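You operate a simulated robot arm through the tools that you are given. There is no shell and no other tool. Be economical: measure what you need, move in short steps, check, and stop when the job is done.

Carry out the task below with a simulated robot arm. There is one attempt and no reset: what you move stays moved.

TASK
Lock the short belt off and wipe out the crumb drawer at the belt's end.
Fine: switch off and lock first; use the blue cloth from the end shelf, drop it in the purple box, close the drawer. Where these are worked on the way, their far stop is far enough and under half their travel is too little: crumb drawer at the belt end. What is to be rubbed or washed off counts as gone when no trace of it is left.

Only the result counts: the job must be done as asked and must still hold three seconds after the hand-in. Knocking over, shifting, dropping, spilling or breaking anything else fails it. Flat cloth is picked up by pressing the open fingertips on it (5 to 10 N) and closing them slowly along it; thin cloth reads only 2 to 8 mm in the jaws.

THE ROBOT
A 7-joint arm with a two-finger parallel gripper on a trunk, on a base that drives. Base frame: it is fixed to the floor where the robot stands at the start and does not move with it; the origin is under the middle of the robot, x ahead of it, y to its left, z up. Lengths are in m, angles in degrees, forces in N, time in s.
With the tool pointing down near the work surface it reaches from about 0.32 to 0.78 m from the robot's upright axis, wherever it stands. Its first joint turns from -166.0 to 166.0 degrees. Places, roughly: belt main switch [1.8, 0, 1.3]; belt switch lock [1.9, 0, 1.3]; cloth [2.5, -0.25, 0.75]; crumb drawer at the belt end [2.2, -0.3, 0.6]; purple box [2.8, -0.4, 0.7]. Payload 3.91 kg.
Tool frame: the origin (TCP) lies between the finger pads and is the grasp point; the fingertips stand 0.03 m ahead of it; z points along the fingers, y is the line along which they close. The gripper opens to 0.11 m. The fingers are 0.02 m wide and 0.01 m thick; the gripper's body (0.048 by 0.112 m) begins 0.055 m behind the TCP.
Orientation is that of the tool frame in the base frame, as a unit quaternion [x, y, z, w]. With the fingers straight down and closing along the base's y, the tool's x points along the base's -x, its y along +y and its z along -z.

THE INTERFACE
- The arm moves only by the tool step_arm. Its argument "plan" is a list of rows, each a list of 3 entries, a list of its own where there are three numbers: the turn, a rotation vector about the tool's x, y, z in degrees, then the shift along the tool's x, y, z in m, then the closure in counts, from 0 (fully open) to 255 (shut). In form: [[[ax, ay, az], [tx, ty, tz], jaw], ...]. A call has 1 to 12 rows; each row is the pose to reach, as a shift and turn from the pose commanded when the call began, along the tool's axes at that moment. Each row takes 0.2 s and may step no farther than 0.05 m and 8.6 degrees from the row before; otherwise, or with a gripper value out of range, the whole call is refused. A pose out of reach is approached as far as the arm can. The call stops where the force on the tool passes 40 N (or 10 N more than at its start, if that is more) or the arm is blocked; 0.2 s more then pass. The fingers move at their own pace (about 0.153 m/s each) and stop on an object; they squeeze with about 36 N. The grip force told is the motor's: it shows also when the fingers shut on nothing. Time passes only in rows, and 0.2 s behind the last, so rows that repeat a pose let the fingers close. The reply holds the time, the measured pose of the TCP, the force on the tool along the base axes, the opening and the grip force, in the units named above and with some noise, with the torque about the TCP (base axes, N m) and any sound that the robot's microphone picked up, and new pictures: "pictures" is both (left out), scene, wrist or none.
- Cameras (640 x 400 px; columns grow to the right, rows downward): "scene" is now at [0.0166, 0.1157, 1.3597]; the picture's right is [-0.30, -0.95, 0.00], its down [-0.35, 0.11, -0.93] and it looks along [0.89, -0.28, -0.36] (base axes); focal length 254 px, centre (320, 200). "wrist" rides on the gripper at [0.077, 0.007, -0.115] in the tool frame; the picture's right is [-0.09, 1.00, 0.00], its down [-0.80, -0.07, -0.59] and it looks along [-0.59, -0.05, 0.80] (tool axes); focal length 270 px, centre (320, 200). There is no depth. A picture from a camera that has moved, and an enlarged one, comes with that camera's place and axes in the base frame and with its lens. The place of the scene camera against the robot may be out by one fixed shift of up to 0.012 m in any direction.
- move_column(by): slides the trunk up (or, below 0, down) by that many m; the arm and the scene camera ride with it, the base frame stays. It gives what a move gives, with no picture.
- base_move(legs): drives the robot by 1 to 6 legs, each [ahead, turn to the left] in m and degrees, along the robot's own axes; the way and the turn of a leg run together, so that a leg with both is an arc; at most 1.5 m and 180 degrees a leg. The arm and the cameras ride along, it lands a little off, and it stops where it bumps. It gives what a move gives, and a new picture of the scene camera.
- pan_tilt(pan, tilt): turns the head with the scene camera to pan (to the left, within 155 degrees either way) and tilt (down, from -29 to 69), counted from straight ahead of the robot. It gives what a move gives, and a new picture of the scene camera.
- enlarge(camera, box): a new picture of the part [left, top, right, bottom] of that camera's present view, enlarged. No time passes.
- job_done(): hands the job in; it is judged then, once.

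Work in short steps. Places have to be worked out from the pictures, the camera data and where the tool is seen: move nearer, look again, correct. Check each grasp and each placing, and mend what went wrong. You have 120 turns and 260 pictures in all, those below and enlarged ones among them. Open the gripper and draw the arm clear of the work before you hand the job in, unless the task says otherwise; then end with one line.

The tools are called after "Request:" as a command line: name --argument value ..., lists and objects as JSON in quotes. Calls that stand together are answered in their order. step_arm: Moves the arm, as the interface text tells. Its arguments: {"type":"object","properties":{"plan":{"type":"array","items":{"type":"array"}},"pictures":{"type":"string","enum":["both","scene","wrist","none"]}},"required":["plan"]} The other tools are called the same way: move_column (by) slides the trunk up or down; base_move (legs) drives the base; pan_tilt (pan, tilt) turns the head that bears the scene camera; enlarge (camera, box) takes an enlarged picture of a part of a camera's view; job_done () hands the job in.

At the start:

```text
time: 0.0
eef_pos: [0.4239, 0.0257, 1.0007]
ee_rot: [0.0, 1.0, -0.001, 0.0]
ft_force: [-0.5, 0.2, 0.6]
wrist_torque: [0.02, 0.04, -0.02]
finger_gap: 0.1103
gripper_force: 0.1
trunk travel left (down, up): [-0.3, 0.31]
robot x, y, heading: [0.0012, 0.0016, -0.1]
head pan, tilt: [-17.5, 21.4]
```

scene: 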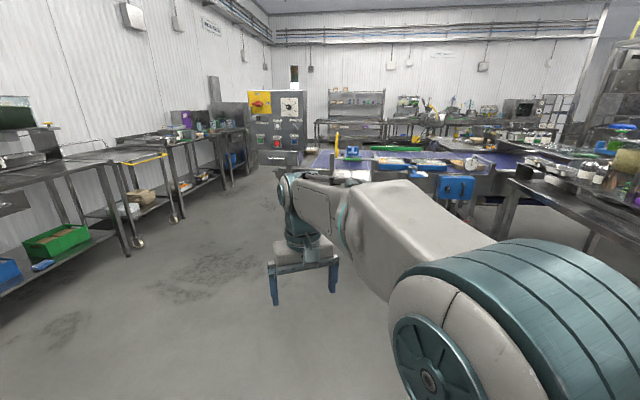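
wrist: 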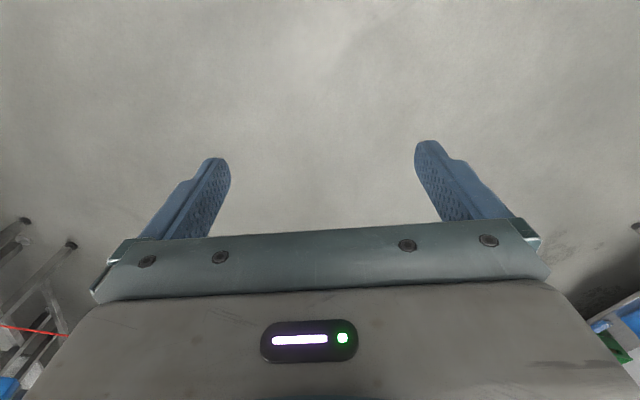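

The panel with a yellow/red switch is left of the belt. I'll enlarge the area of the panel and belt.

Request:
enlarge --camera "scene" --box '[230, 60, 350, 180]'

Request:
enlarge --camera "scene" --box '[320, 110, 520, 235]'

```text
3.33 times, centred on (290, 120) of scene
camera zoom: at [0.0166, 0.1157, 1.3597], right [-0.3, -0.95, 0.0], down [-0.35, 0.11, -0.93], along [0.89, -0.28, -0.36], focal length 847 px, centre (420, 467)
```

zoom: 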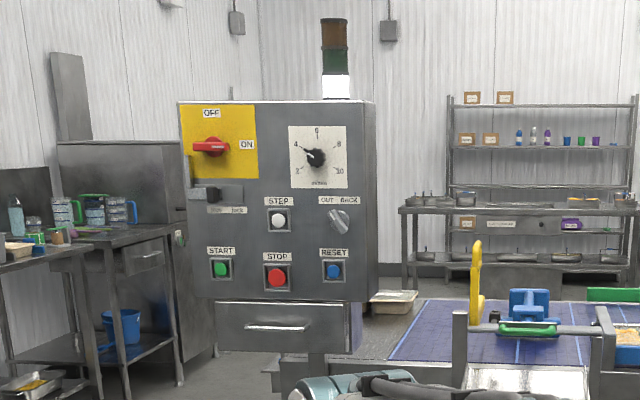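

```text
3.20 times, centred on (420, 172) of scene
camera zoom: at [0.0166, 0.1157, 1.3597], right [-0.3, -0.95, 0.0], down [-0.35, 0.11, -0.93], along [0.89, -0.28, -0.36], focal length 813 px, centre (0, 288)
```

zoom: 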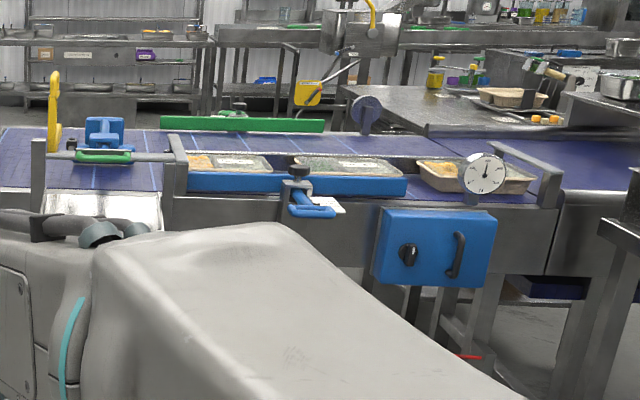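

Switch estimated near [1.8,-0.02,1.34]; panel faces the robot. Drive 0.7 m ahead and look again.

Request:
base_move --legs '[[0.7, 0]]'

```text
time: 3.8
eef_pos: [1.1227, 0.0229, 0.9999]
ee_rot: [0.002, 1.0, 0.0, 0.0]
ft_force: [0.8, 0.9, 0.3]
wrist_torque: [0.01, -0.02, -0.01]
finger_gap: 0.11
gripper_force: 0.3
trunk travel left (down, up): [-0.3, 0.31]
robot x, y, heading: [0.6994, 0.0005, -0.3]
head pan, tilt: [-17.5, 21.4]
camera scene: at [0.7148, 0.1146, 1.3597], right [-0.3, -0.95, 0.0], down [-0.35, 0.11, -0.93], along [0.89, -0.28, -0.36], focal length 254 px, centre (320, 200)
```

scene: 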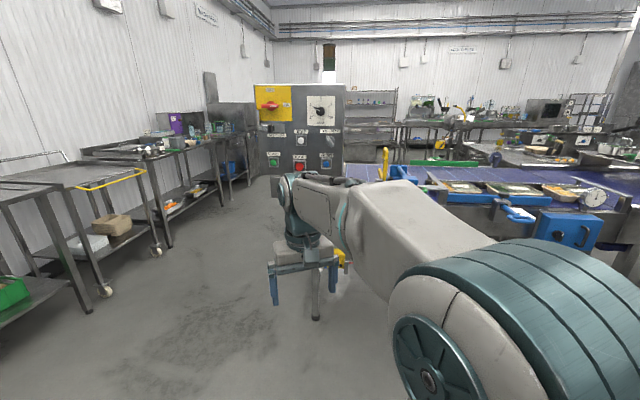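

Request:
enlarge --camera "scene" --box '[240, 70, 360, 180]'

Request:
enlarge --camera "scene" --box '[360, 80, 640, 260]'

```text
3.64 times, centred on (300, 125) of scene
camera zoom: at [0.7148, 0.1146, 1.3597], right [-0.3, -0.95, 0.0], down [-0.35, 0.11, -0.93], along [0.89, -0.28, -0.36], focal length 924 px, centre (393, 473)
```

zoom: 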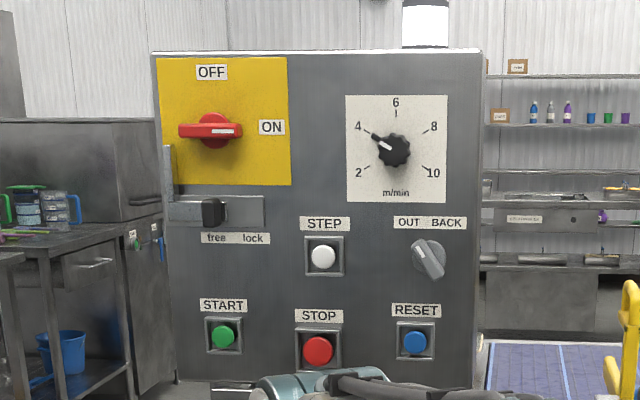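

```text
2.22 times, centred on (500, 170) of scene
camera zoom: at [0.7148, 0.1146, 1.3597], right [-0.3, -0.95, 0.0], down [-0.35, 0.11, -0.93], along [0.89, -0.28, -0.36], focal length 564 px, centre (-80, 267)
```

zoom: 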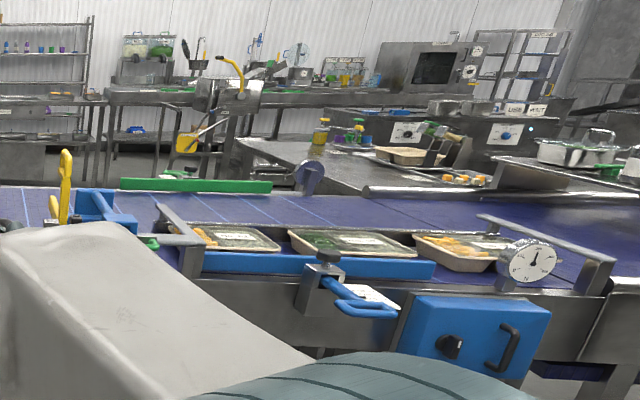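

Switch near (1.84,-0.03,1.34); lever horizontal at ON, OFF is up; lock knob slides right. I raise the arm and turn the tool to point forward at the panel.

Request:
step_arm --plan '[[[0, -8.2, 0], [-0.03, 0, -0.025], 0], [[0, -16.4, 0], [-0.06, 0, -0.05], 0], [[0, -24.6, 0], [-0.09, 0, -0.075], 0], [[0, -32.8, 0], [-0.12, 0, -0.1], 0], [[0, -41, 0], [-0.15, 0, -0.13], 0], [[0, -49.2, 0], [-0.18, 0, -0.16], 0], [[0, -57.4, 0], [-0.21, 0, -0.19], 0], [[0, -65.6, 0], [-0.24, 0, -0.22], 0], [[0, -73.8, 0], [-0.27, 0, -0.25], 0], [[0, -82, 0], [-0.29, 0, -0.27], 0], [[0, -90, 0], [-0.31, 0, -0.29], 0], [[0, -90, 0], [-0.31, 0, -0.3], 0]]'

```text
time: 6.4
eef_pos: [1.433, 0.0218, 1.3006]
ee_rot: [0.002, 0.707, -0.002, 0.707]
ft_force: [0.9, 1.1, -0.5]
wrist_torque: [-0.04, 0.04, 0.03]
finger_gap: 0.1101
gripper_force: 0.2
trunk travel left (down, up): [-0.3, 0.31]
robot x, y, heading: [0.6986, -0.0032, 0.2]
head pan, tilt: [-17.5, 21.4]
camera scene: at [0.7151, 0.1146, 1.3597], right [-0.3, -0.95, 0.0], down [-0.35, 0.11, -0.93], along [0.89, -0.28, -0.36], focal length 254 px, centre (320, 200)
camera wrist: at [1.3181, 0.0294, 1.223], right [0.0, 1.0, 0.09], down [-0.6, -0.07, 0.8], along [0.8, -0.05, 0.59], focal length 270 px, centre (320, 200)
```

scene: 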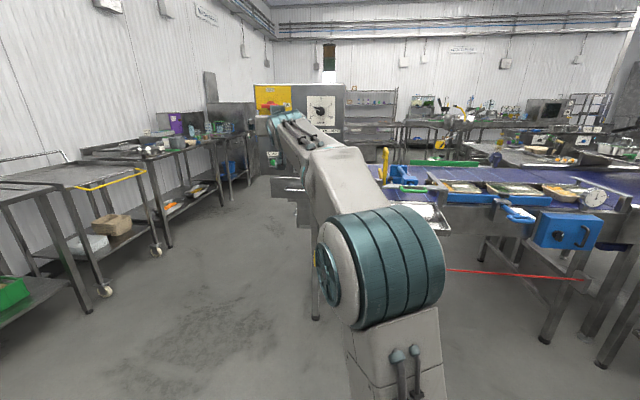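
wrist: 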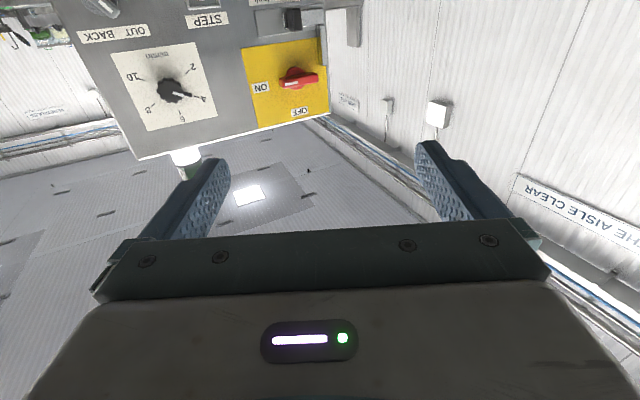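

Switch in wrist view projects to about (1.83,-0.02,1.33). I roll the gripper +90° so the jaws close vertically, aligning roughly with the switch, then drive nearer.

Request:
step_arm --plan '[[[0, 0, 8.2], [-0.005, -0.004, 0], 0], [[0, 0, 16.4], [-0.01, -0.008, 0], 0], [[0, 0, 24.6], [-0.015, -0.012, 0], 0], [[0, 0, 32.8], [-0.02, -0.016, 0], 0], [[0, 0, 41], [-0.025, -0.02, 0], 0], [[0, 0, 49.2], [-0.03, -0.024, 0], 0], [[0, 0, 57.4], [-0.03, -0.028, 0], 0], [[0, 0, 65.6], [-0.03, -0.032, 0], 0], [[0, 0, 73.8], [-0.03, -0.036, 0], 0], [[0, 0, 82], [-0.03, -0.04, 0], 0], [[0, 0, 90], [-0.03, -0.042, 0], 0]]' --pictures "none"

Request:
base_move --legs '[[0.22, 0]]'

Request:
step_arm --plan '[[[0, 0, 0], [0, 0, 0], 0]]' --pictures "wrist"

```text
time: 8.8
eef_pos: [1.4318, -0.0195, 1.3296]
ee_rot: [0.501, 0.499, 0.499, 0.5]
ft_force: [1.2, -0.3, -0.1]
wrist_torque: [-0.02, 0.01, -0.02]
finger_gap: 0.11
gripper_force: 0.1
trunk travel left (down, up): [-0.3, 0.31]
robot x, y, heading: [0.6992, 0.0009, 0.0]
head pan, tilt: [-17.5, 21.4]
```

```text
time: 10.5
eef_pos: [1.6516, -0.0204, 1.3296]
ee_rot: [0.501, 0.499, 0.499, 0.501]
ft_force: [0.3, -0.6, -0.2]
wrist_torque: [-0.02, -0.01, 0.0]
finger_gap: 0.1101
gripper_force: 0.0
trunk travel left (down, up): [-0.3, 0.31]
robot x, y, heading: [0.9145, 0.0013, -0.3]
head pan, tilt: [-17.5, 21.4]
camera scene: at [0.9339, 0.1139, 1.3597], right [-0.3, -0.95, 0.0], down [-0.35, 0.11, -0.93], along [0.89, -0.28, -0.36], focal length 254 px, centre (320, 200)
```

scene: 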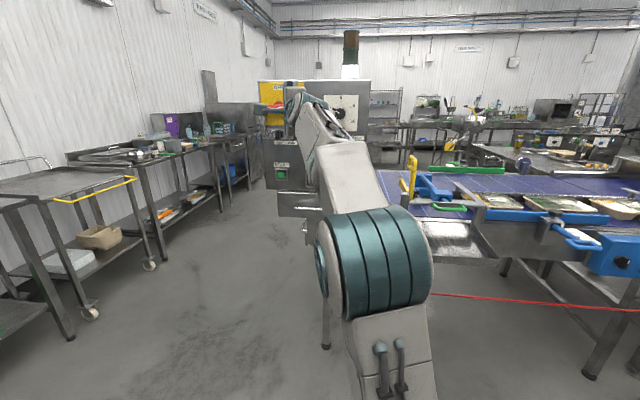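

```text
time: 10.9
eef_pos: [1.6512, -0.0195, 1.3297]
ee_rot: [0.501, 0.499, 0.5, 0.501]
ft_force: [0.0, -0.6, 0.0]
wrist_torque: [-0.03, -0.02, 0.02]
finger_gap: 0.11
gripper_force: 0.0
trunk travel left (down, up): [-0.3, 0.31]
robot x, y, heading: [0.9194, -0.0067, -0.3]
head pan, tilt: [-17.5, 21.4]
camera wrist: at [1.5366, 0.0579, 1.3369], right [0.0, -0.09, 1.0], down [-0.6, -0.8, -0.07], along [0.8, -0.59, -0.05], focal length 270 px, centre (320, 200)
```

wrist: 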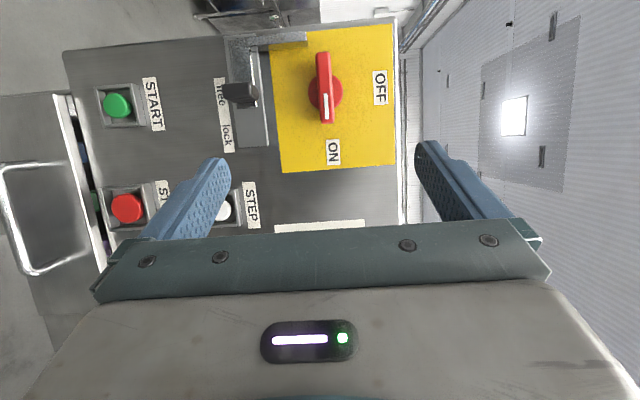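

The lever's centre is about (1.83,-0.015,1.335); jaws are vertical around it. I half-close to ~0.07 and advance 0.07.

Request:
step_arm --plan '[[[0, 0, 0], [0.004, 0.005, 0.02], 90], [[0, 0, 0], [0.004, 0.005, 0.05], 90], [[0, 0, 0], [0.004, 0.005, 0.07], 90], [[0, 0, 0], [0.004, 0.005, 0.07], 90]]' --pictures "wrist"

```text
time: 11.9
eef_pos: [1.722, -0.0169, 1.3353]
ee_rot: [0.501, 0.499, 0.499, 0.502]
ft_force: [0.3, 0.5, -1.3]
wrist_torque: [0.03, 0.0, 0.01]
finger_gap: 0.0713
gripper_force: 0.0
trunk travel left (down, up): [-0.3, 0.31]
robot x, y, heading: [0.9132, -0.0025, -0.0]
head pan, tilt: [-17.5, 21.4]
camera wrist: at [1.6065, 0.0609, 1.3422], right [0.0, -0.09, 1.0], down [-0.6, -0.8, -0.07], along [0.8, -0.59, -0.05], focal length 270 px, centre (320, 200)
```

wrist: 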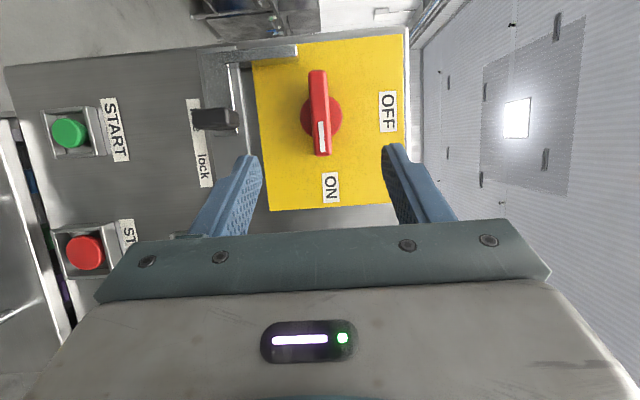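

Handle refined to x≈1.85, y≈-0.02, z≈1.335. Advance 0.07 more with force guard.

Request:
step_arm --plan '[[[0, 0, 0], [-0.002, 0, 0.03], 90], [[0, 0, 0], [-0.002, 0, 0.05], 90], [[0, 0, 0], [-0.002, 0, 0.07], 90], [[0, 0, 0], [-0.002, 0, 0.07], 90]]' --pictures "wrist"

```text
time: 12.9
eef_pos: [1.7371, -0.0166, 1.3296]
ee_rot: [0.501, 0.499, 0.499, 0.501]
ft_force: [-0.9, 0.2, -0.7]
wrist_torque: [0.02, 0.0, 0.0]
finger_gap: 0.0712
gripper_force: 0.1
out of reach, approached as far as the arm can: row 1, 2, 3, 4
trunk travel left (down, up): [-0.3, 0.31]
robot x, y, heading: [0.9156, 0.0005, -0.2]
head pan, tilt: [-17.5, 21.4]
camera wrist: at [1.6227, 0.0611, 1.3373], right [0.0, -0.09, 1.0], down [-0.6, -0.8, -0.07], along [0.8, -0.59, -0.05], focal length 270 px, centre (320, 200)
```

wrist: 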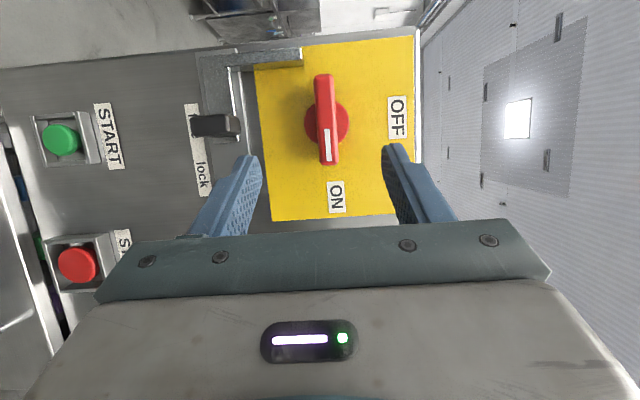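

Arm is at full reach. Withdraw about 0.08, then drive 0.12 forward.

Request:
step_arm --plan '[[[0, 0, 0], [0, 0, -0.04], 90], [[0, 0, 0], [0, 0, -0.08], 90], [[0, 0, 0], [0, 0, -0.12], 90], [[0, 0, 0], [0, 0, -0.12], 90]]' --pictures "none"

Request:
base_move --legs '[[0.12, 0]]'

Request:
step_arm --plan '[[[0, 0, 0], [0, 0, 0], 90]]' --pictures "wrist"

```text
time: 13.9
eef_pos: [1.6166, -0.0173, 1.3292]
ee_rot: [0.501, 0.498, 0.5, 0.501]
ft_force: [-0.1, -0.6, 0.3]
wrist_torque: [-0.02, 0.02, -0.01]
finger_gap: 0.0715
gripper_force: 0.1
trunk travel left (down, up): [-0.3, 0.31]
robot x, y, heading: [0.9208, -0.0033, -0.3]
head pan, tilt: [-17.5, 21.4]
```

```text
time: 15.2
eef_pos: [1.7377, -0.0174, 1.3289]
ee_rot: [0.501, 0.499, 0.499, 0.501]
ft_force: [-1.0, -0.3, -0.1]
wrist_torque: [-0.02, -0.01, 0.01]
finger_gap: 0.0712
gripper_force: 0.0
trunk travel left (down, up): [-0.3, 0.31]
robot x, y, heading: [1.0344, -0.0012, -0.0]
head pan, tilt: [-17.5, 21.4]
camera scene: at [1.054, 0.1135, 1.3597], right [-0.3, -0.95, 0.0], down [-0.35, 0.11, -0.93], along [0.89, -0.28, -0.36], focal length 254 px, centre (320, 200)
```

scene: 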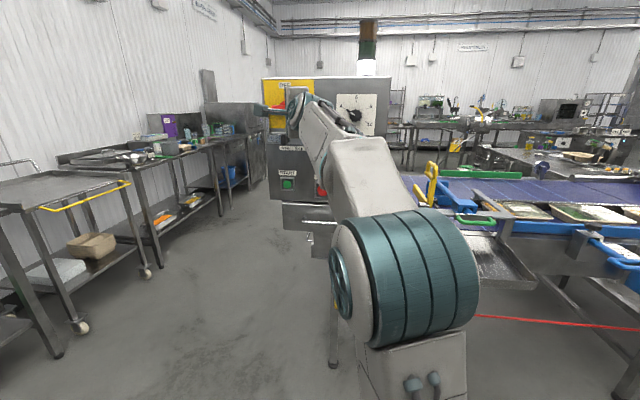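

```text
time: 15.6
eef_pos: [1.7366, -0.0184, 1.3282]
ee_rot: [0.501, 0.5, 0.499, 0.501]
ft_force: [-0.1, -0.4, 0.4]
wrist_torque: [-0.01, 0.0, -0.02]
finger_gap: 0.0713
gripper_force: 0.2
trunk travel left (down, up): [-0.3, 0.31]
robot x, y, heading: [1.0332, -0.0057, -0.1]
head pan, tilt: [-17.5, 21.4]
camera wrist: at [1.6223, 0.0599, 1.3364], right [0.0, -0.09, 1.0], down [-0.6, -0.8, -0.07], along [0.8, -0.59, -0.05], focal length 270 px, centre (320, 200)
```

wrist: 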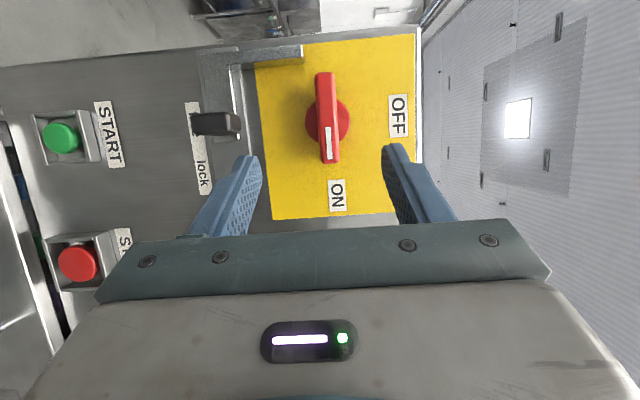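

TCP (1.737,-0.018,1.328). Raise 6 mm and advance 0.06.

Request:
step_arm --plan '[[[0, 0, 0], [0, 0.006, 0.02], 90], [[0, 0, 0], [0, 0.006, 0.04], 90], [[0, 0, 0], [0, 0.006, 0.06], 90], [[0, 0, 0], [0, 0.006, 0.06], 90]]' --pictures "wrist"

```text
time: 16.6
eef_pos: [1.7984, -0.0194, 1.3349]
ee_rot: [0.501, 0.499, 0.499, 0.501]
ft_force: [0.1, -0.6, 0.8]
wrist_torque: [0.02, 0.0, 0.01]
finger_gap: 0.0712
gripper_force: 0.0
trunk travel left (down, up): [-0.3, 0.31]
robot x, y, heading: [1.0388, -0.0006, -0.3]
head pan, tilt: [-17.5, 21.4]
camera wrist: at [1.6827, 0.0596, 1.3422], right [0.0, -0.09, 1.0], down [-0.6, -0.8, -0.07], along [0.8, -0.59, -0.05], focal length 270 px, centre (320, 200)
```

wrist: 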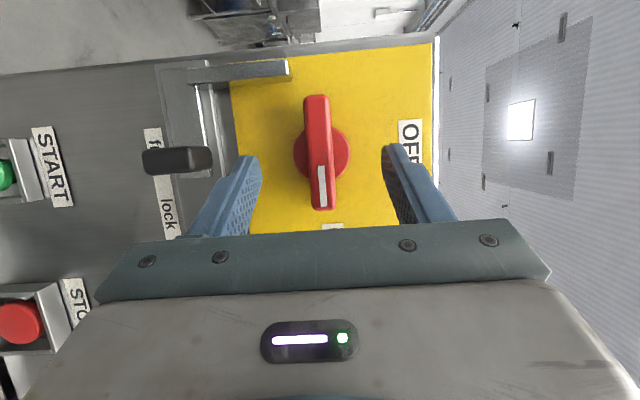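

Handle front at x≈1.828, y≈-0.014. Advance 0.02 further, then close.

Request:
step_arm --plan '[[[0, 0, 0], [0.004, -0.001, 0.01], 90], [[0, 0, 0], [0.004, -0.001, 0.02], 90], [[0, 0, 0], [0.004, -0.001, 0.02], 170], [[0, 0, 0], [0.004, -0.001, 0.02], 255], [[0, 0, 0], [0.004, -0.001, 0.02], 255]]' --pictures "wrist"

```text
time: 17.8
eef_pos: [1.8164, -0.0143, 1.3348]
ee_rot: [0.501, 0.499, 0.499, 0.501]
ft_force: [2.8, 0.6, 6.1]
wrist_torque: [-0.03, 0.03, -0.16]
finger_gap: 0.0158
gripper_force: 45.1
trunk travel left (down, up): [-0.3, 0.31]
robot x, y, heading: [1.0343, -0.0034, -0.2]
head pan, tilt: [-17.5, 21.4]
camera wrist: at [1.702, 0.0637, 1.3421], right [0.0, -0.09, 1.0], down [-0.6, -0.8, -0.07], along [0.8, -0.59, -0.05], focal length 270 px, centre (320, 200)
```

wrist: 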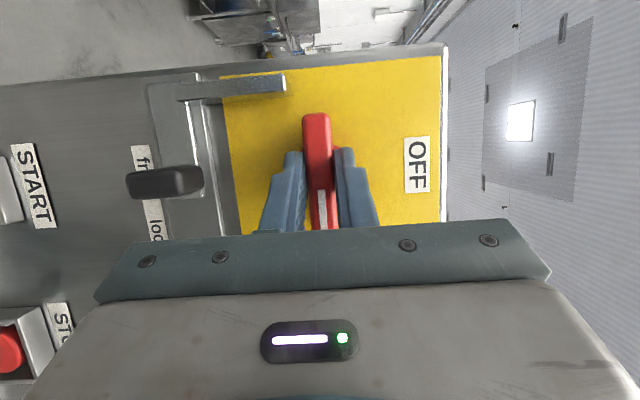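

Lever is gripped (16 mm). Rotate it CCW (−90° about tool z) in two stages.

Request:
step_arm --plan '[[[0, 0, -8], [0, 0, 0], 255], [[0, 0, -16], [0, 0, 0], 255], [[0, 0, -24], [0, 0, 0], 255], [[0, 0, -32], [0, 0, 0], 255], [[0, 0, -40], [0, 0, 0], 255], [[0, 0, -48], [0, 0, 0], 255]]' --pictures "wrist"

```text
time: 19.1
eef_pos: [1.8175, -0.0164, 1.3307]
ee_rot: [0.255, 0.662, 0.251, 0.658]
ft_force: [-25.6, -3.4, -26.8]
wrist_torque: [0.87, 1.89, -0.09]
finger_gap: 0.0222
gripper_force: 44.0
trunk travel left (down, up): [-0.3, 0.31]
robot x, y, heading: [1.0386, -0.0015, -0.4]
head pan, tilt: [-17.5, 21.4]
camera wrist: at [1.7015, 0.0412, 1.2797], right [0.01, 0.68, 0.73], down [-0.59, -0.58, 0.55], along [0.81, -0.44, 0.4], focal length 270 px, centre (320, 200)
```

wrist: 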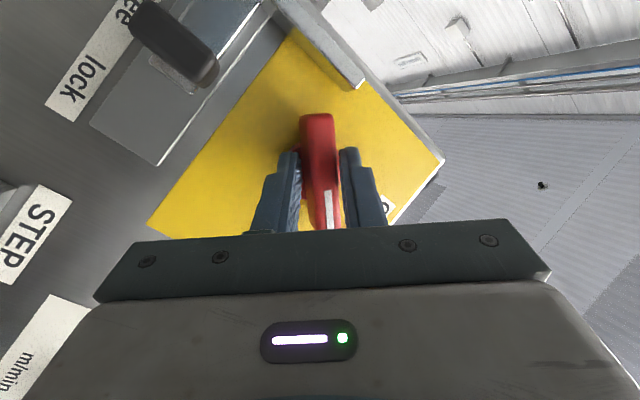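

About 42° turned, with some pull downward showing I grip slightly high and press in. Ease the tool 6 mm down and 4 mm back, and continue turning.

Request:
step_arm --plan '[[[0, 0, 0], [0.003, -0.005, -0.004], 255], [[0, 0, -8], [0.003, -0.005, -0.004], 255], [[0, 0, -16], [0.003, -0.005, -0.004], 255], [[0, 0, -24], [0.003, -0.005, -0.004], 255], [[0, 0, -32], [0.003, -0.005, -0.004], 255]]' --pictures "wrist"

```text
time: 20.4
eef_pos: [1.8111, -0.0188, 1.3291]
ee_rot: [0.063, 0.704, 0.059, 0.705]
ft_force: [-14.4, -6.0, -6.9]
wrist_torque: [0.37, 1.18, -0.48]
finger_gap: 0.0221
gripper_force: 44.6
trunk travel left (down, up): [-0.3, 0.31]
robot x, y, heading: [1.0362, -0.0024, -0.2]
head pan, tilt: [-17.5, 21.4]
camera wrist: at [1.6965, 0.0027, 1.2553], right [0.0, 0.97, 0.26], down [-0.6, -0.2, 0.78], along [0.8, -0.16, 0.58], focal length 270 px, centre (320, 200)
```

wrist: 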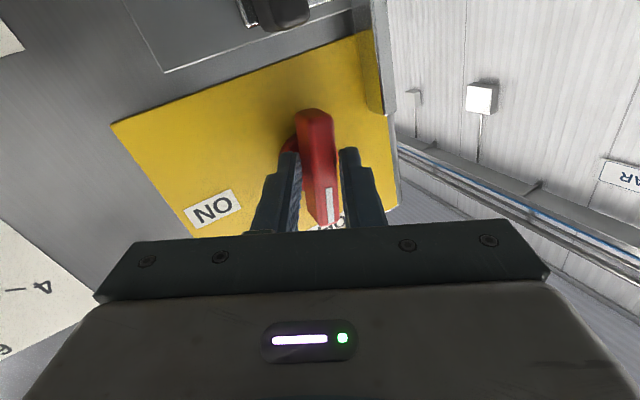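

Tool at about −80°, handle lagging some 10–15°. Turn on another 24°.

Request:
step_arm --plan '[[[0, 0, -8], [0, 0, 0], 255], [[0, 0, -16], [0, 0, 0], 255], [[0, 0, -24], [0, 0, 0], 255], [[0, 0, -24], [0, 0, 0], 255]]' --pictures "wrist"

```text
time: 21.4
eef_pos: [1.8109, -0.0184, 1.3323]
ee_rot: [-0.084, 0.7, -0.088, 0.704]
ft_force: [-13.8, -12.2, 2.4]
wrist_torque: [1.33, -0.09, -0.8]
finger_gap: 0.0265
gripper_force: 44.8
trunk travel left (down, up): [-0.3, 0.31]
robot x, y, heading: [1.0391, -0.0053, -0.3]
head pan, tilt: [-17.5, 21.4]
camera wrist: at [1.6954, -0.0298, 1.2554], right [0.01, 0.99, -0.16], down [-0.6, 0.13, 0.79], along [0.8, 0.09, 0.59], focal length 270 px, centre (320, 200)
```

wrist: 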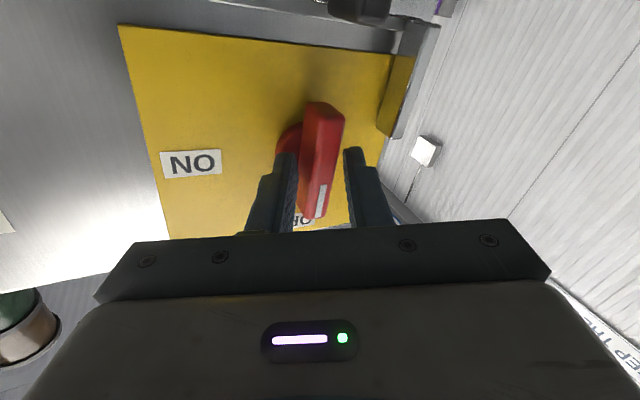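

Handle seems near vertical with a stop reached. Open, withdraw 0.1 and look.

Request:
step_arm --plan '[[[0, 0, 0], [0, 0, 0], 60], [[0, 0, 0], [0, 0, -0.01], 60], [[0, 0, 7], [0, 0, -0.05], 60], [[0, 0, 14], [0, 0, -0.1], 60], [[0, 0, 14], [0, 0, -0.12], 60]]' --pictures "wrist"

```text
time: 22.6
eef_pos: [1.6922, -0.0162, 1.3286]
ee_rot: [0.002, 0.707, 0.0, 0.707]
ft_force: [0.5, 0.8, 0.7]
wrist_torque: [-0.02, -0.02, 0.01]
finger_gap: 0.0843
gripper_force: 0.1
trunk travel left (down, up): [-0.3, 0.31]
robot x, y, heading: [1.0316, -0.0018, -0.2]
head pan, tilt: [-17.5, 21.4]
camera wrist: at [1.5774, -0.0083, 1.2518], right [0.0, 1.0, 0.09], down [-0.59, -0.07, 0.8], along [0.8, -0.06, 0.59], focal length 270 px, centre (320, 200)
```

wrist: 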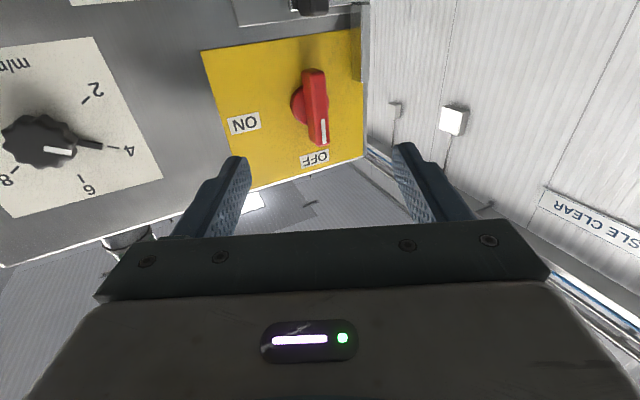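

Switch reads OFF. The lock knob front is estimated at (1.824,-0.007,1.236); move the tool down in front of it with the jaws at ~0.05.

Request:
step_arm --plan '[[[0, 0, 0], [0.04, 0.009, 0], 139], [[0, 0, 0], [0.075, 0.009, 0.01], 139], [[0, 0, 0], [0.092, 0.009, 0.04], 139], [[0, 0, 0], [0.092, 0.009, 0.05], 139]]' --pictures "wrist"

```text
time: 23.6
eef_pos: [1.744, -0.0066, 1.2364]
ee_rot: [0.001, 0.707, -0.002, 0.707]
ft_force: [-0.1, -0.3, -0.2]
wrist_torque: [0.01, 0.0, 0.04]
finger_gap: 0.0503
gripper_force: 0.1
trunk travel left (down, up): [-0.3, 0.31]
robot x, y, heading: [1.0358, 0.0023, -0.1]
head pan, tilt: [-17.5, 21.4]
camera wrist: at [1.6288, 0.0012, 1.1601], right [0.0, 1.0, 0.09], down [-0.59, -0.07, 0.8], along [0.8, -0.05, 0.59], focal length 270 px, centre (320, 200)
```

wrist: 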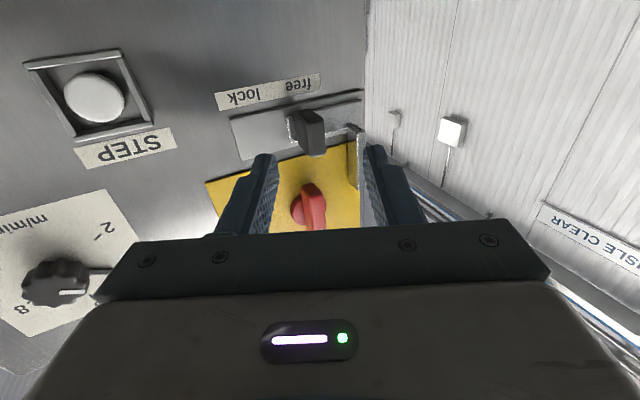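

Knob front at about (1.824,-0.011,1.240); a bracket sits at y≈+0.023 just above. Narrow jaws to ~0.037, shift and advance 0.065.

Request:
step_arm --plan '[[[0, 0, 0], [-0.001, -0.005, 0], 170], [[0, 0, 0], [-0.001, -0.005, 0.025], 170], [[0, 0, 0], [-0.001, -0.005, 0.045], 170], [[0, 0, 0], [-0.001, -0.005, 0.058], 170], [[0, 0, 0], [-0.001, -0.005, 0.065], 170]]' --pictures "wrist"

```text
time: 24.8
eef_pos: [1.8077, -0.0119, 1.2379]
ee_rot: [0.001, 0.707, -0.001, 0.707]
ft_force: [-0.1, -0.3, 0.4]
wrist_torque: [0.0, 0.0, 0.02]
finger_gap: 0.0366
gripper_force: 0.1
trunk travel left (down, up): [-0.3, 0.31]
robot x, y, heading: [1.0385, 0.0006, -0.2]
head pan, tilt: [-17.5, 21.4]
camera wrist: at [1.6931, -0.0041, 1.1613], right [0.0, 1.0, 0.09], down [-0.59, -0.07, 0.8], along [0.8, -0.05, 0.59], focal length 270 px, centre (320, 200)
```

wrist: 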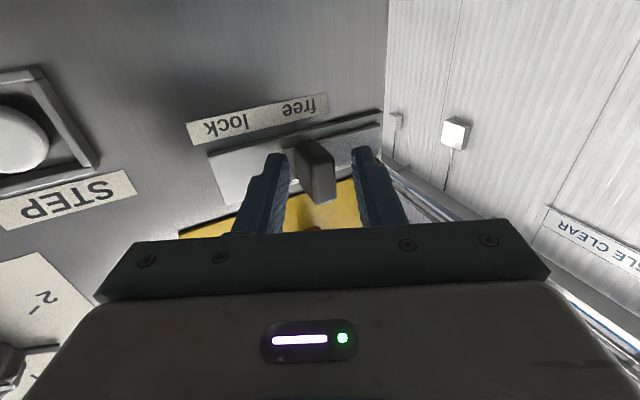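

Knob sits between the fingers. Close, then slide right (−y) 0.03.

Request:
step_arm --plan '[[[0, 0, 0], [0, 0, 0.002], 255], [[0, 0, 0], [0, 0, 0.002], 255], [[0, 0, 0], [0, 0, 0.002], 255], [[0, 0, 0], [0, -0.01, 0.002], 255], [[0, 0, 0], [0, -0.02, 0.002], 255], [[0, 0, 0], [0, -0.03, 0.002], 255], [[0, 0, 0], [0, -0.03, 0.002], 255]]' --pictures "wrist"

```text
time: 25.9
eef_pos: [1.8079, -0.014, 1.2383]
ee_rot: [-0.006, 0.709, 0.006, 0.705]
ft_force: [-15.0, 6.9, -3.6]
wrist_torque: [-0.15, -0.09, -0.31]
finger_gap: 0.0228
gripper_force: 44.9
trunk travel left (down, up): [-0.3, 0.31]
robot x, y, heading: [1.0368, -0.0035, 0.4]
head pan, tilt: [-17.5, 21.4]
stopped in row 5: the force on the tool passed its limit (the readings are from after the stop); the commanded pose is now the measured one
camera wrist: at [1.6921, -0.0091, 1.162], right [-0.01, 1.0, 0.09], down [-0.59, -0.08, 0.8], along [0.81, -0.04, 0.59], focal length 270 px, centre (320, 200)
```

wrist: 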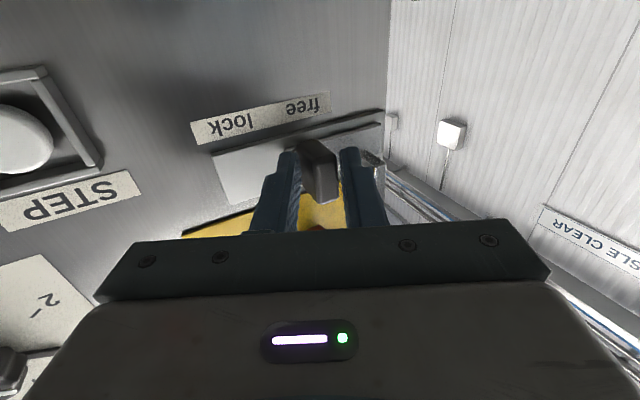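

Force limit stopped the slide; finger tips may press the plate. Back off 5 mm while gripping lightly again, then slide in small steps.

Request:
step_arm --plan '[[[0, 0, 0], [0, 0, 0], 190], [[0, 0, 0], [0, 0.002, -0.006], 190], [[0, 0, 0], [0, 0.002, -0.006], 255], [[0, 0, 0], [0, 0.002, -0.006], 255], [[0, 0, 0], [0, -0.002, -0.006], 255], [[0, 0, 0], [0, -0.006, -0.006], 255]]' --pictures "wrist"

Request:
enlarge --camera "wrist" --box '[180, 90, 420, 240]'

```text
time: 27.3
eef_pos: [1.8028, -0.0217, 1.2355]
ee_rot: [-0.004, 0.71, 0.005, 0.704]
ft_force: [-11.0, 7.9, -7.5]
wrist_torque: [-0.57, -0.85, -0.32]
finger_gap: 0.0223
gripper_force: 44.5
trunk travel left (down, up): [-0.3, 0.31]
robot x, y, heading: [1.0377, -0.001, 0.1]
head pan, tilt: [-17.5, 21.4]
camera wrist: at [1.6875, -0.0157, 1.16], right [-0.01, 1.0, 0.09], down [-0.59, -0.08, 0.8], along [0.81, -0.04, 0.59], focal length 270 px, centre (320, 200)
```

wrist: 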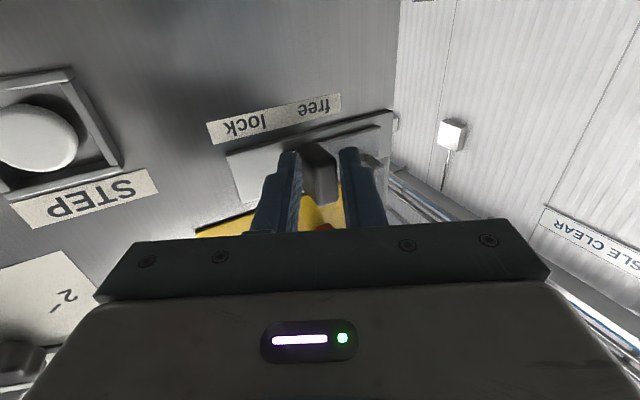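

```text
2.67 times, centred on (300, 165) of wrist
camera zoom: at [1.6875, -0.0157, 1.16], right [-0.01, 1.0, 0.09], down [-0.59, -0.08, 0.8], along [0.81, -0.04, 0.59], focal length 721 px, centre (373, 293)
```

zoom: 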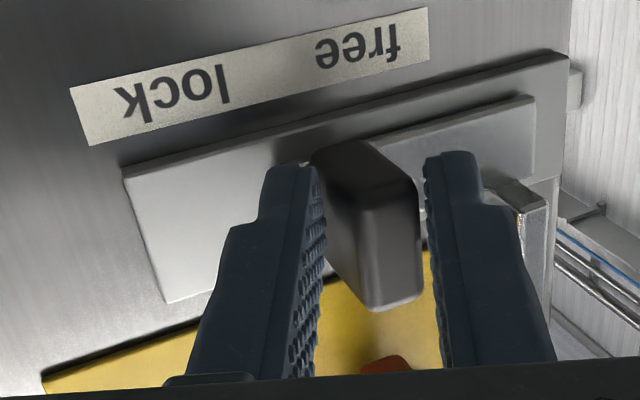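

The knob does slide now (y −0.022). Continue in small steps.

Request:
step_arm --plan '[[[0, 0, 0], [0, -0.005, 0], 255], [[0, 0, 0], [0, -0.01, 0], 255], [[0, 0, 0], [0, -0.015, 0], 255], [[0, 0, 0], [0, -0.02, 0], 255], [[0, 0, 0], [0, -0.025, 0], 255], [[0, 0, 0], [0, -0.03, 0], 255]]' --pictures "wrist"

```text
time: 27.9
eef_pos: [1.8017, -0.0264, 1.2357]
ee_rot: [-0.006, 0.71, 0.006, 0.704]
ft_force: [-16.2, 6.6, -4.6]
wrist_torque: [-0.42, -0.48, -0.35]
finger_gap: 0.0221
gripper_force: 44.9
trunk travel left (down, up): [-0.3, 0.31]
robot x, y, heading: [1.0333, -0.004, 0.6]
head pan, tilt: [-17.5, 21.4]
stopped in row 2: the force on the tool passed its limit (the readings are from after the stop); the commanded pose is now the measured one
camera wrist: at [1.6852, -0.021, 1.1604], right [-0.02, 1.0, 0.09], down [-0.59, -0.08, 0.81], along [0.81, -0.04, 0.58], focal length 270 px, centre (320, 200)
```

wrist: 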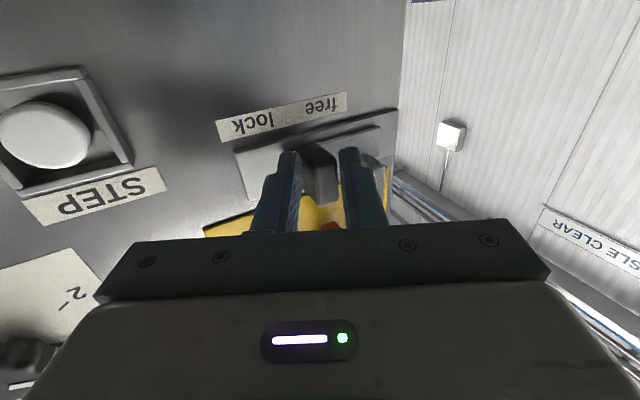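

It crept to −0.026. Use gentler steps (2.5 mm per row).

Request:
step_arm --plan '[[[0, 0, 0], [0, -0.002, -0.001], 255], [[0, 0, 0], [0, -0.004, -0.001], 255], [[0, 0, 0], [0, -0.006, -0.001], 255], [[0, 0, 0], [0, -0.008, -0.001], 255], [[0, 0, 0], [0, -0.01, -0.001], 255], [[0, 0, 0], [0, -0.012, -0.001], 255], [[0, 0, 0], [0, -0.014, -0.001], 255], [[0, 0, 0], [0, -0.016, -0.001], 255]]' --pictures "wrist"

```text
time: 28.8
eef_pos: [1.8004, -0.0291, 1.235]
ee_rot: [-0.008, 0.711, 0.008, 0.703]
ft_force: [-19.1, 7.1, -3.1]
wrist_torque: [-0.35, -0.12, -0.22]
finger_gap: 0.0222
gripper_force: 44.8
trunk travel left (down, up): [-0.3, 0.31]
robot x, y, heading: [1.0354, -0.0038, 1.2]
head pan, tilt: [-17.5, 21.4]
stopped in row 4: the force on the tool passed its limit (the readings are from after the stop); the commanded pose is now the measured one
camera wrist: at [1.6835, -0.0252, 1.1606], right [-0.02, 1.0, 0.09], down [-0.58, -0.09, 0.81], along [0.81, -0.03, 0.58], focal length 270 px, centre (320, 200)
```

wrist: 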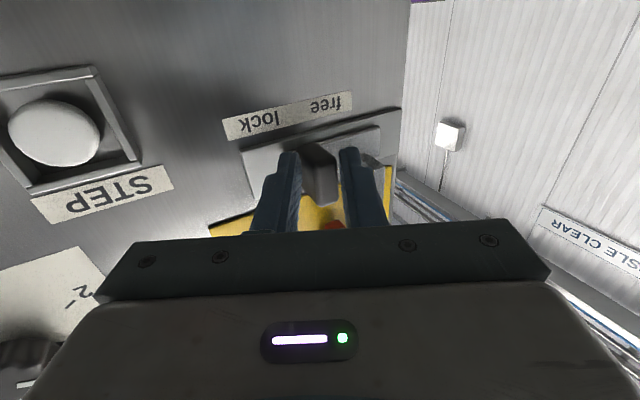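

Grip stress eats into the force budget and the yaw drifts. I release to ~0.035 and push the knob with the left finger only.

Request:
step_arm --plan '[[[0, 0, 0], [0, 0, 0], 180], [[0, 0, 0], [0, 0, 0], 180], [[0, 0, 0], [0, -0.004, 0.002], 180], [[0, 0, 0], [0, -0.008, 0.004], 180], [[0, 0, 0], [0, -0.01, 0.004], 180], [[0, 0, 0], [0, -0.012, 0.004], 180], [[0, 0, 0], [0, -0.014, 0.004], 180], [[0, 0, 0], [0, -0.016, 0.004], 180], [[0, 0, 0], [0, -0.018, 0.004], 180]]' --pictures "wrist"

```text
time: 30.8
eef_pos: [1.8037, -0.047, 1.2333]
ee_rot: [-0.007, 0.712, 0.008, 0.702]
ft_force: [-32.0, 14.5, -17.9]
wrist_torque: [-0.52, -0.55, -0.72]
finger_gap: 0.0338
gripper_force: 44.6
trunk travel left (down, up): [-0.3, 0.31]
robot x, y, heading: [1.0396, 0.0002, 0.5]
head pan, tilt: [-17.5, 21.4]
camera wrist: at [1.6878, -0.0426, 1.1589], right [-0.02, 1.0, 0.09], down [-0.58, -0.08, 0.81], along [0.81, -0.03, 0.58], focal length 270 px, centre (320, 200)
```

wrist: 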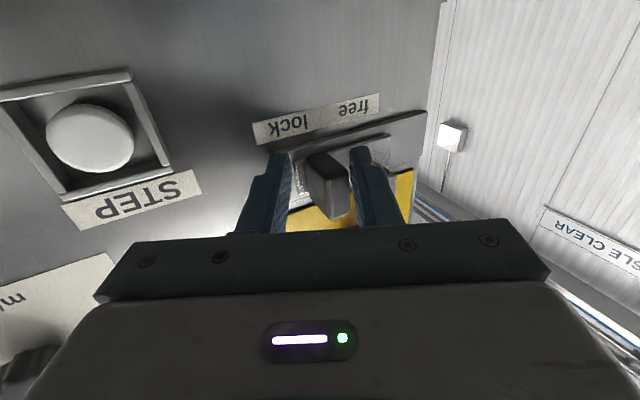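

Knob now near y≈−0.042. Tips press the plate (−32 N in x); ease back and keep pushing.

Request:
step_arm --plan '[[[0, 0, 0], [0, 0, -0.006], 180], [[0, 0, 0], [0, -0.003, -0.006], 180], [[0, 0, 0], [0, -0.006, -0.006], 180], [[0, 0, 0], [0, -0.009, -0.006], 180], [[0, 0, 0], [0, -0.012, -0.006], 180], [[0, 0, 0], [0, -0.015, -0.006], 180], [[0, 0, 0], [0, -0.018, -0.006], 180]]' --pictures "wrist"

```text
time: 32.4
eef_pos: [1.802, -0.0503, 1.2336]
ee_rot: [-0.013, 0.713, 0.009, 0.701]
ft_force: [-9.1, 36.3, -13.8]
wrist_torque: [-0.03, -0.94, -0.29]
finger_gap: 0.0341
gripper_force: 45.3
trunk travel left (down, up): [-0.3, 0.31]
robot x, y, heading: [1.0349, -0.0039, 1.5]
head pan, tilt: [-17.5, 21.4]
camera wrist: at [1.6856, -0.0477, 1.1592], right [-0.03, 1.0, 0.08], down [-0.58, -0.08, 0.81], along [0.81, -0.02, 0.58], focal length 270 px, centre (320, 200)
```

wrist: 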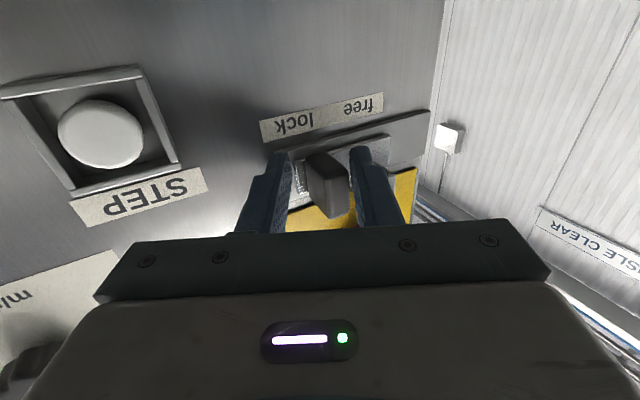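

It resists at 36 N, probably the end stop. Back off and look from a distance.

Request:
step_arm --plan '[[[0, 0, 0], [0, 0.008, 0], 150], [[0, 0, 0], [0, 0.008, -0.03], 150], [[0, 0, 0], [0, 0.008, -0.08], 100], [[0, 0, 0], [0.04, 0.008, -0.12], 60]]' --pictures "wrist"

Request:
enlarge --camera "wrist" --box '[200, 0, 400, 160]'

```text
refused: row 4 steps farther than a row can; nothing moved
```

```text
2.50 times, centred on (300, 80) of wrist
camera zoom: at [1.6856, -0.0477, 1.1592], right [-0.03, 1.0, 0.08], down [-0.58, -0.08, 0.81], along [0.81, -0.02, 0.58], focal length 676 px, centre (370, 500)
```

zoom: 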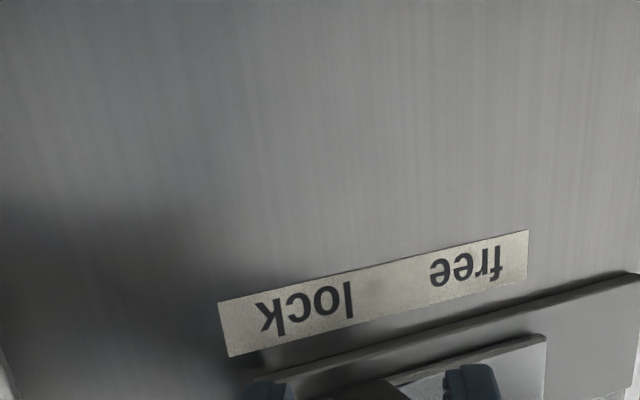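

Step too long; retry the withdrawal in smaller rows.

Request:
step_arm --plan '[[[0, 0, 0], [0, 0.008, 0], 150], [[0, 0, 0], [0, 0.008, -0.03], 150], [[0, 0, 0], [0, 0.008, -0.07], 100], [[0, 0, 0], [0.02, 0.008, -0.11], 60], [[0, 0, 0], [0.05, 0.008, -0.14], 60]]' --pictures "wrist"

Request:
enlarge --camera "wrist" --box '[200, 60, 440, 220]'

```text
time: 33.6
eef_pos: [1.6611, -0.0601, 1.1841]
ee_rot: [-0.008, 0.712, 0.013, 0.702]
ft_force: [-1.7, -10.8, 0.1]
wrist_torque: [0.02, -0.02, 0.8]
finger_gap: 0.0844
gripper_force: 0.1
trunk travel left (down, up): [-0.3, 0.31]
robot x, y, heading: [1.0358, -0.0037, 0.6]
head pan, tilt: [-17.5, 21.4]
camera wrist: at [1.5444, -0.0548, 1.1099], right [-0.03, 1.0, 0.1], down [-0.58, -0.09, 0.81], along [0.81, -0.03, 0.58], focal length 270 px, centre (320, 200)
```

wrist: 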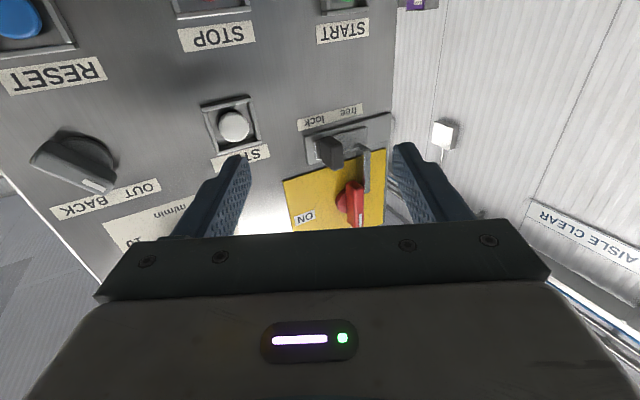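

```text
2.50 times, centred on (320, 140) of wrist
camera zoom: at [1.5444, -0.0548, 1.1099], right [-0.03, 1.0, 0.1], down [-0.58, -0.09, 0.81], along [0.81, -0.03, 0.58], focal length 676 px, centre (320, 350)
```

zoom: 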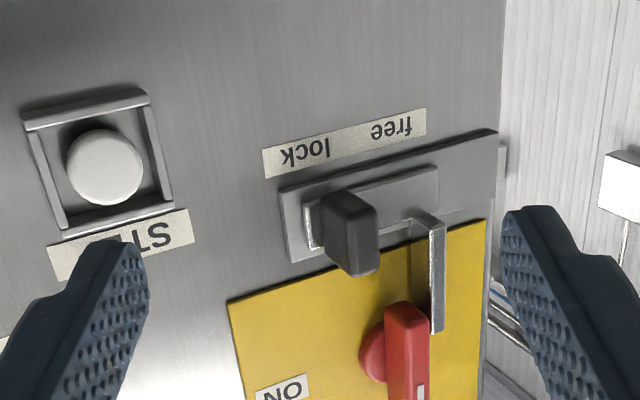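

The knob sits over "lock", with the bar beside the red lever. I check frontally with the scene camera after lowering the arm.

Request:
step_arm --plan '[[[0, 0, 0], [0.04, 0, -0.02], 60], [[0, 0, 0], [0.08, 0, -0.04], 60], [[0, 0, 0], [0.12, 0, -0.06], 60], [[0, 0, 0], [0.16, 0, -0.08], 60], [[0, 0, 0], [0.2, 0, -0.1], 60]]' --pictures "none"

Request:
pan_tilt --pan -12 --tilt 8

Request:
enlarge --camera "scene" --box '[240, 140, 400, 260]'

```text
time: 34.8
eef_pos: [1.5573, -0.0652, 0.9854]
ee_rot: [-0.006, 0.711, 0.008, 0.703]
ft_force: [0.7, 0.8, -0.8]
wrist_torque: [-0.03, -0.01, 0.03]
finger_gap: 0.0842
gripper_force: 0.1
trunk travel left (down, up): [-0.3, 0.31]
robot x, y, heading: [1.0379, 0.0002, 0.6]
head pan, tilt: [-17.5, 21.4]
```

```text
time: 35.6
eef_pos: [1.5572, -0.0661, 0.9865]
ee_rot: [-0.006, 0.711, 0.008, 0.703]
ft_force: [-0.3, -0.2, 0.6]
wrist_torque: [-0.02, 0.01, -0.02]
finger_gap: 0.0841
gripper_force: 0.0
trunk travel left (down, up): [-0.3, 0.31]
robot x, y, heading: [1.0343, -0.0053, 0.5]
head pan, tilt: [-12.0, 8.0]
camera scene: at [1.053, 0.1226, 1.3814], right [-0.2, -0.98, 0.0], down [-0.14, 0.03, -0.99], along [0.97, -0.2, -0.14], focal length 254 px, centre (320, 200)
```

scene: 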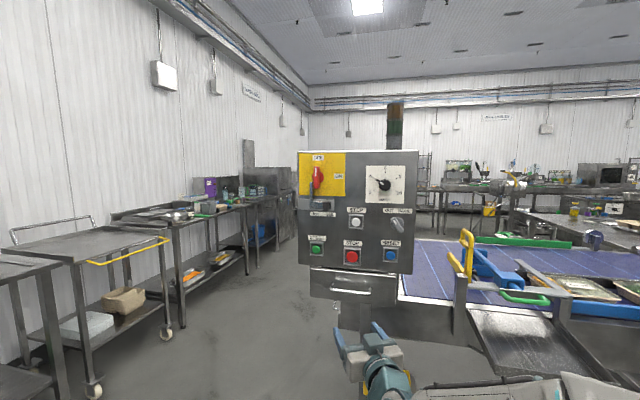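

```text
3.33 times, centred on (320, 200) of scene
camera zoom: at [1.053, 0.1226, 1.3814], right [-0.2, -0.98, 0.0], down [-0.14, 0.03, -0.99], along [0.97, -0.2, -0.14], focal length 847 px, centre (320, 200)
```

zoom: 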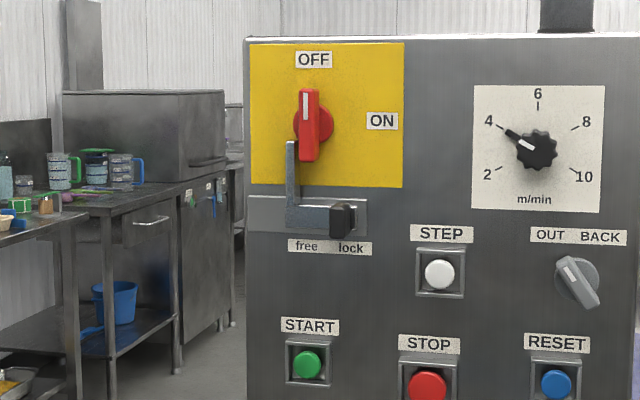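

Lever OFF, knob aligned with "lock" exactly as it earlier was with "free": locked. Now look for the drawer, cloth and box around the belt's left end.

Request:
pan_tilt --pan -22 --tilt 28

Request:
enlarge --camera "scene" --box '[200, 60, 400, 220]'

```text
time: 36.4
eef_pos: [1.5576, -0.0648, 0.9871]
ee_rot: [-0.007, 0.711, 0.009, 0.703]
ft_force: [0.2, -0.3, -0.6]
wrist_torque: [-0.01, -0.02, 0.02]
finger_gap: 0.0841
gripper_force: 0.0
trunk travel left (down, up): [-0.3, 0.31]
robot x, y, heading: [1.0374, -0.0043, 0.6]
head pan, tilt: [-22.0, 28.0]
camera scene: at [1.0471, 0.1077, 1.3491], right [-0.37, -0.93, 0.0], down [-0.44, 0.17, -0.88], along [0.82, -0.32, -0.47], focal length 254 px, centre (320, 200)
```

scene: 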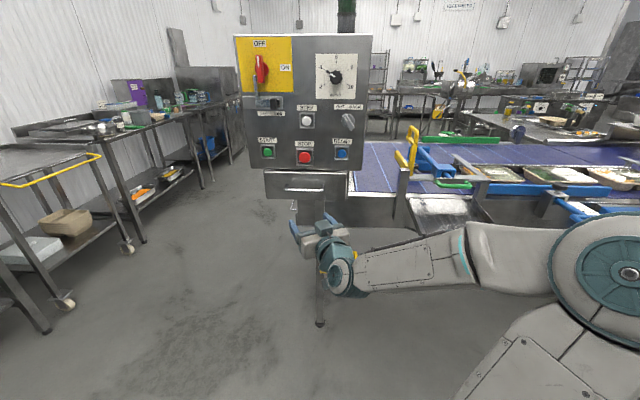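

```text
2.50 times, centred on (300, 140) of scene
camera zoom: at [1.0471, 0.1077, 1.3491], right [-0.37, -0.93, 0.0], down [-0.44, 0.17, -0.88], along [0.82, -0.32, -0.47], focal length 635 px, centre (370, 350)
```

zoom: 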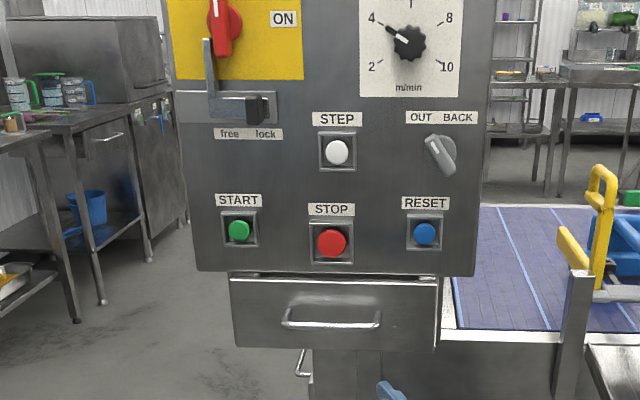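

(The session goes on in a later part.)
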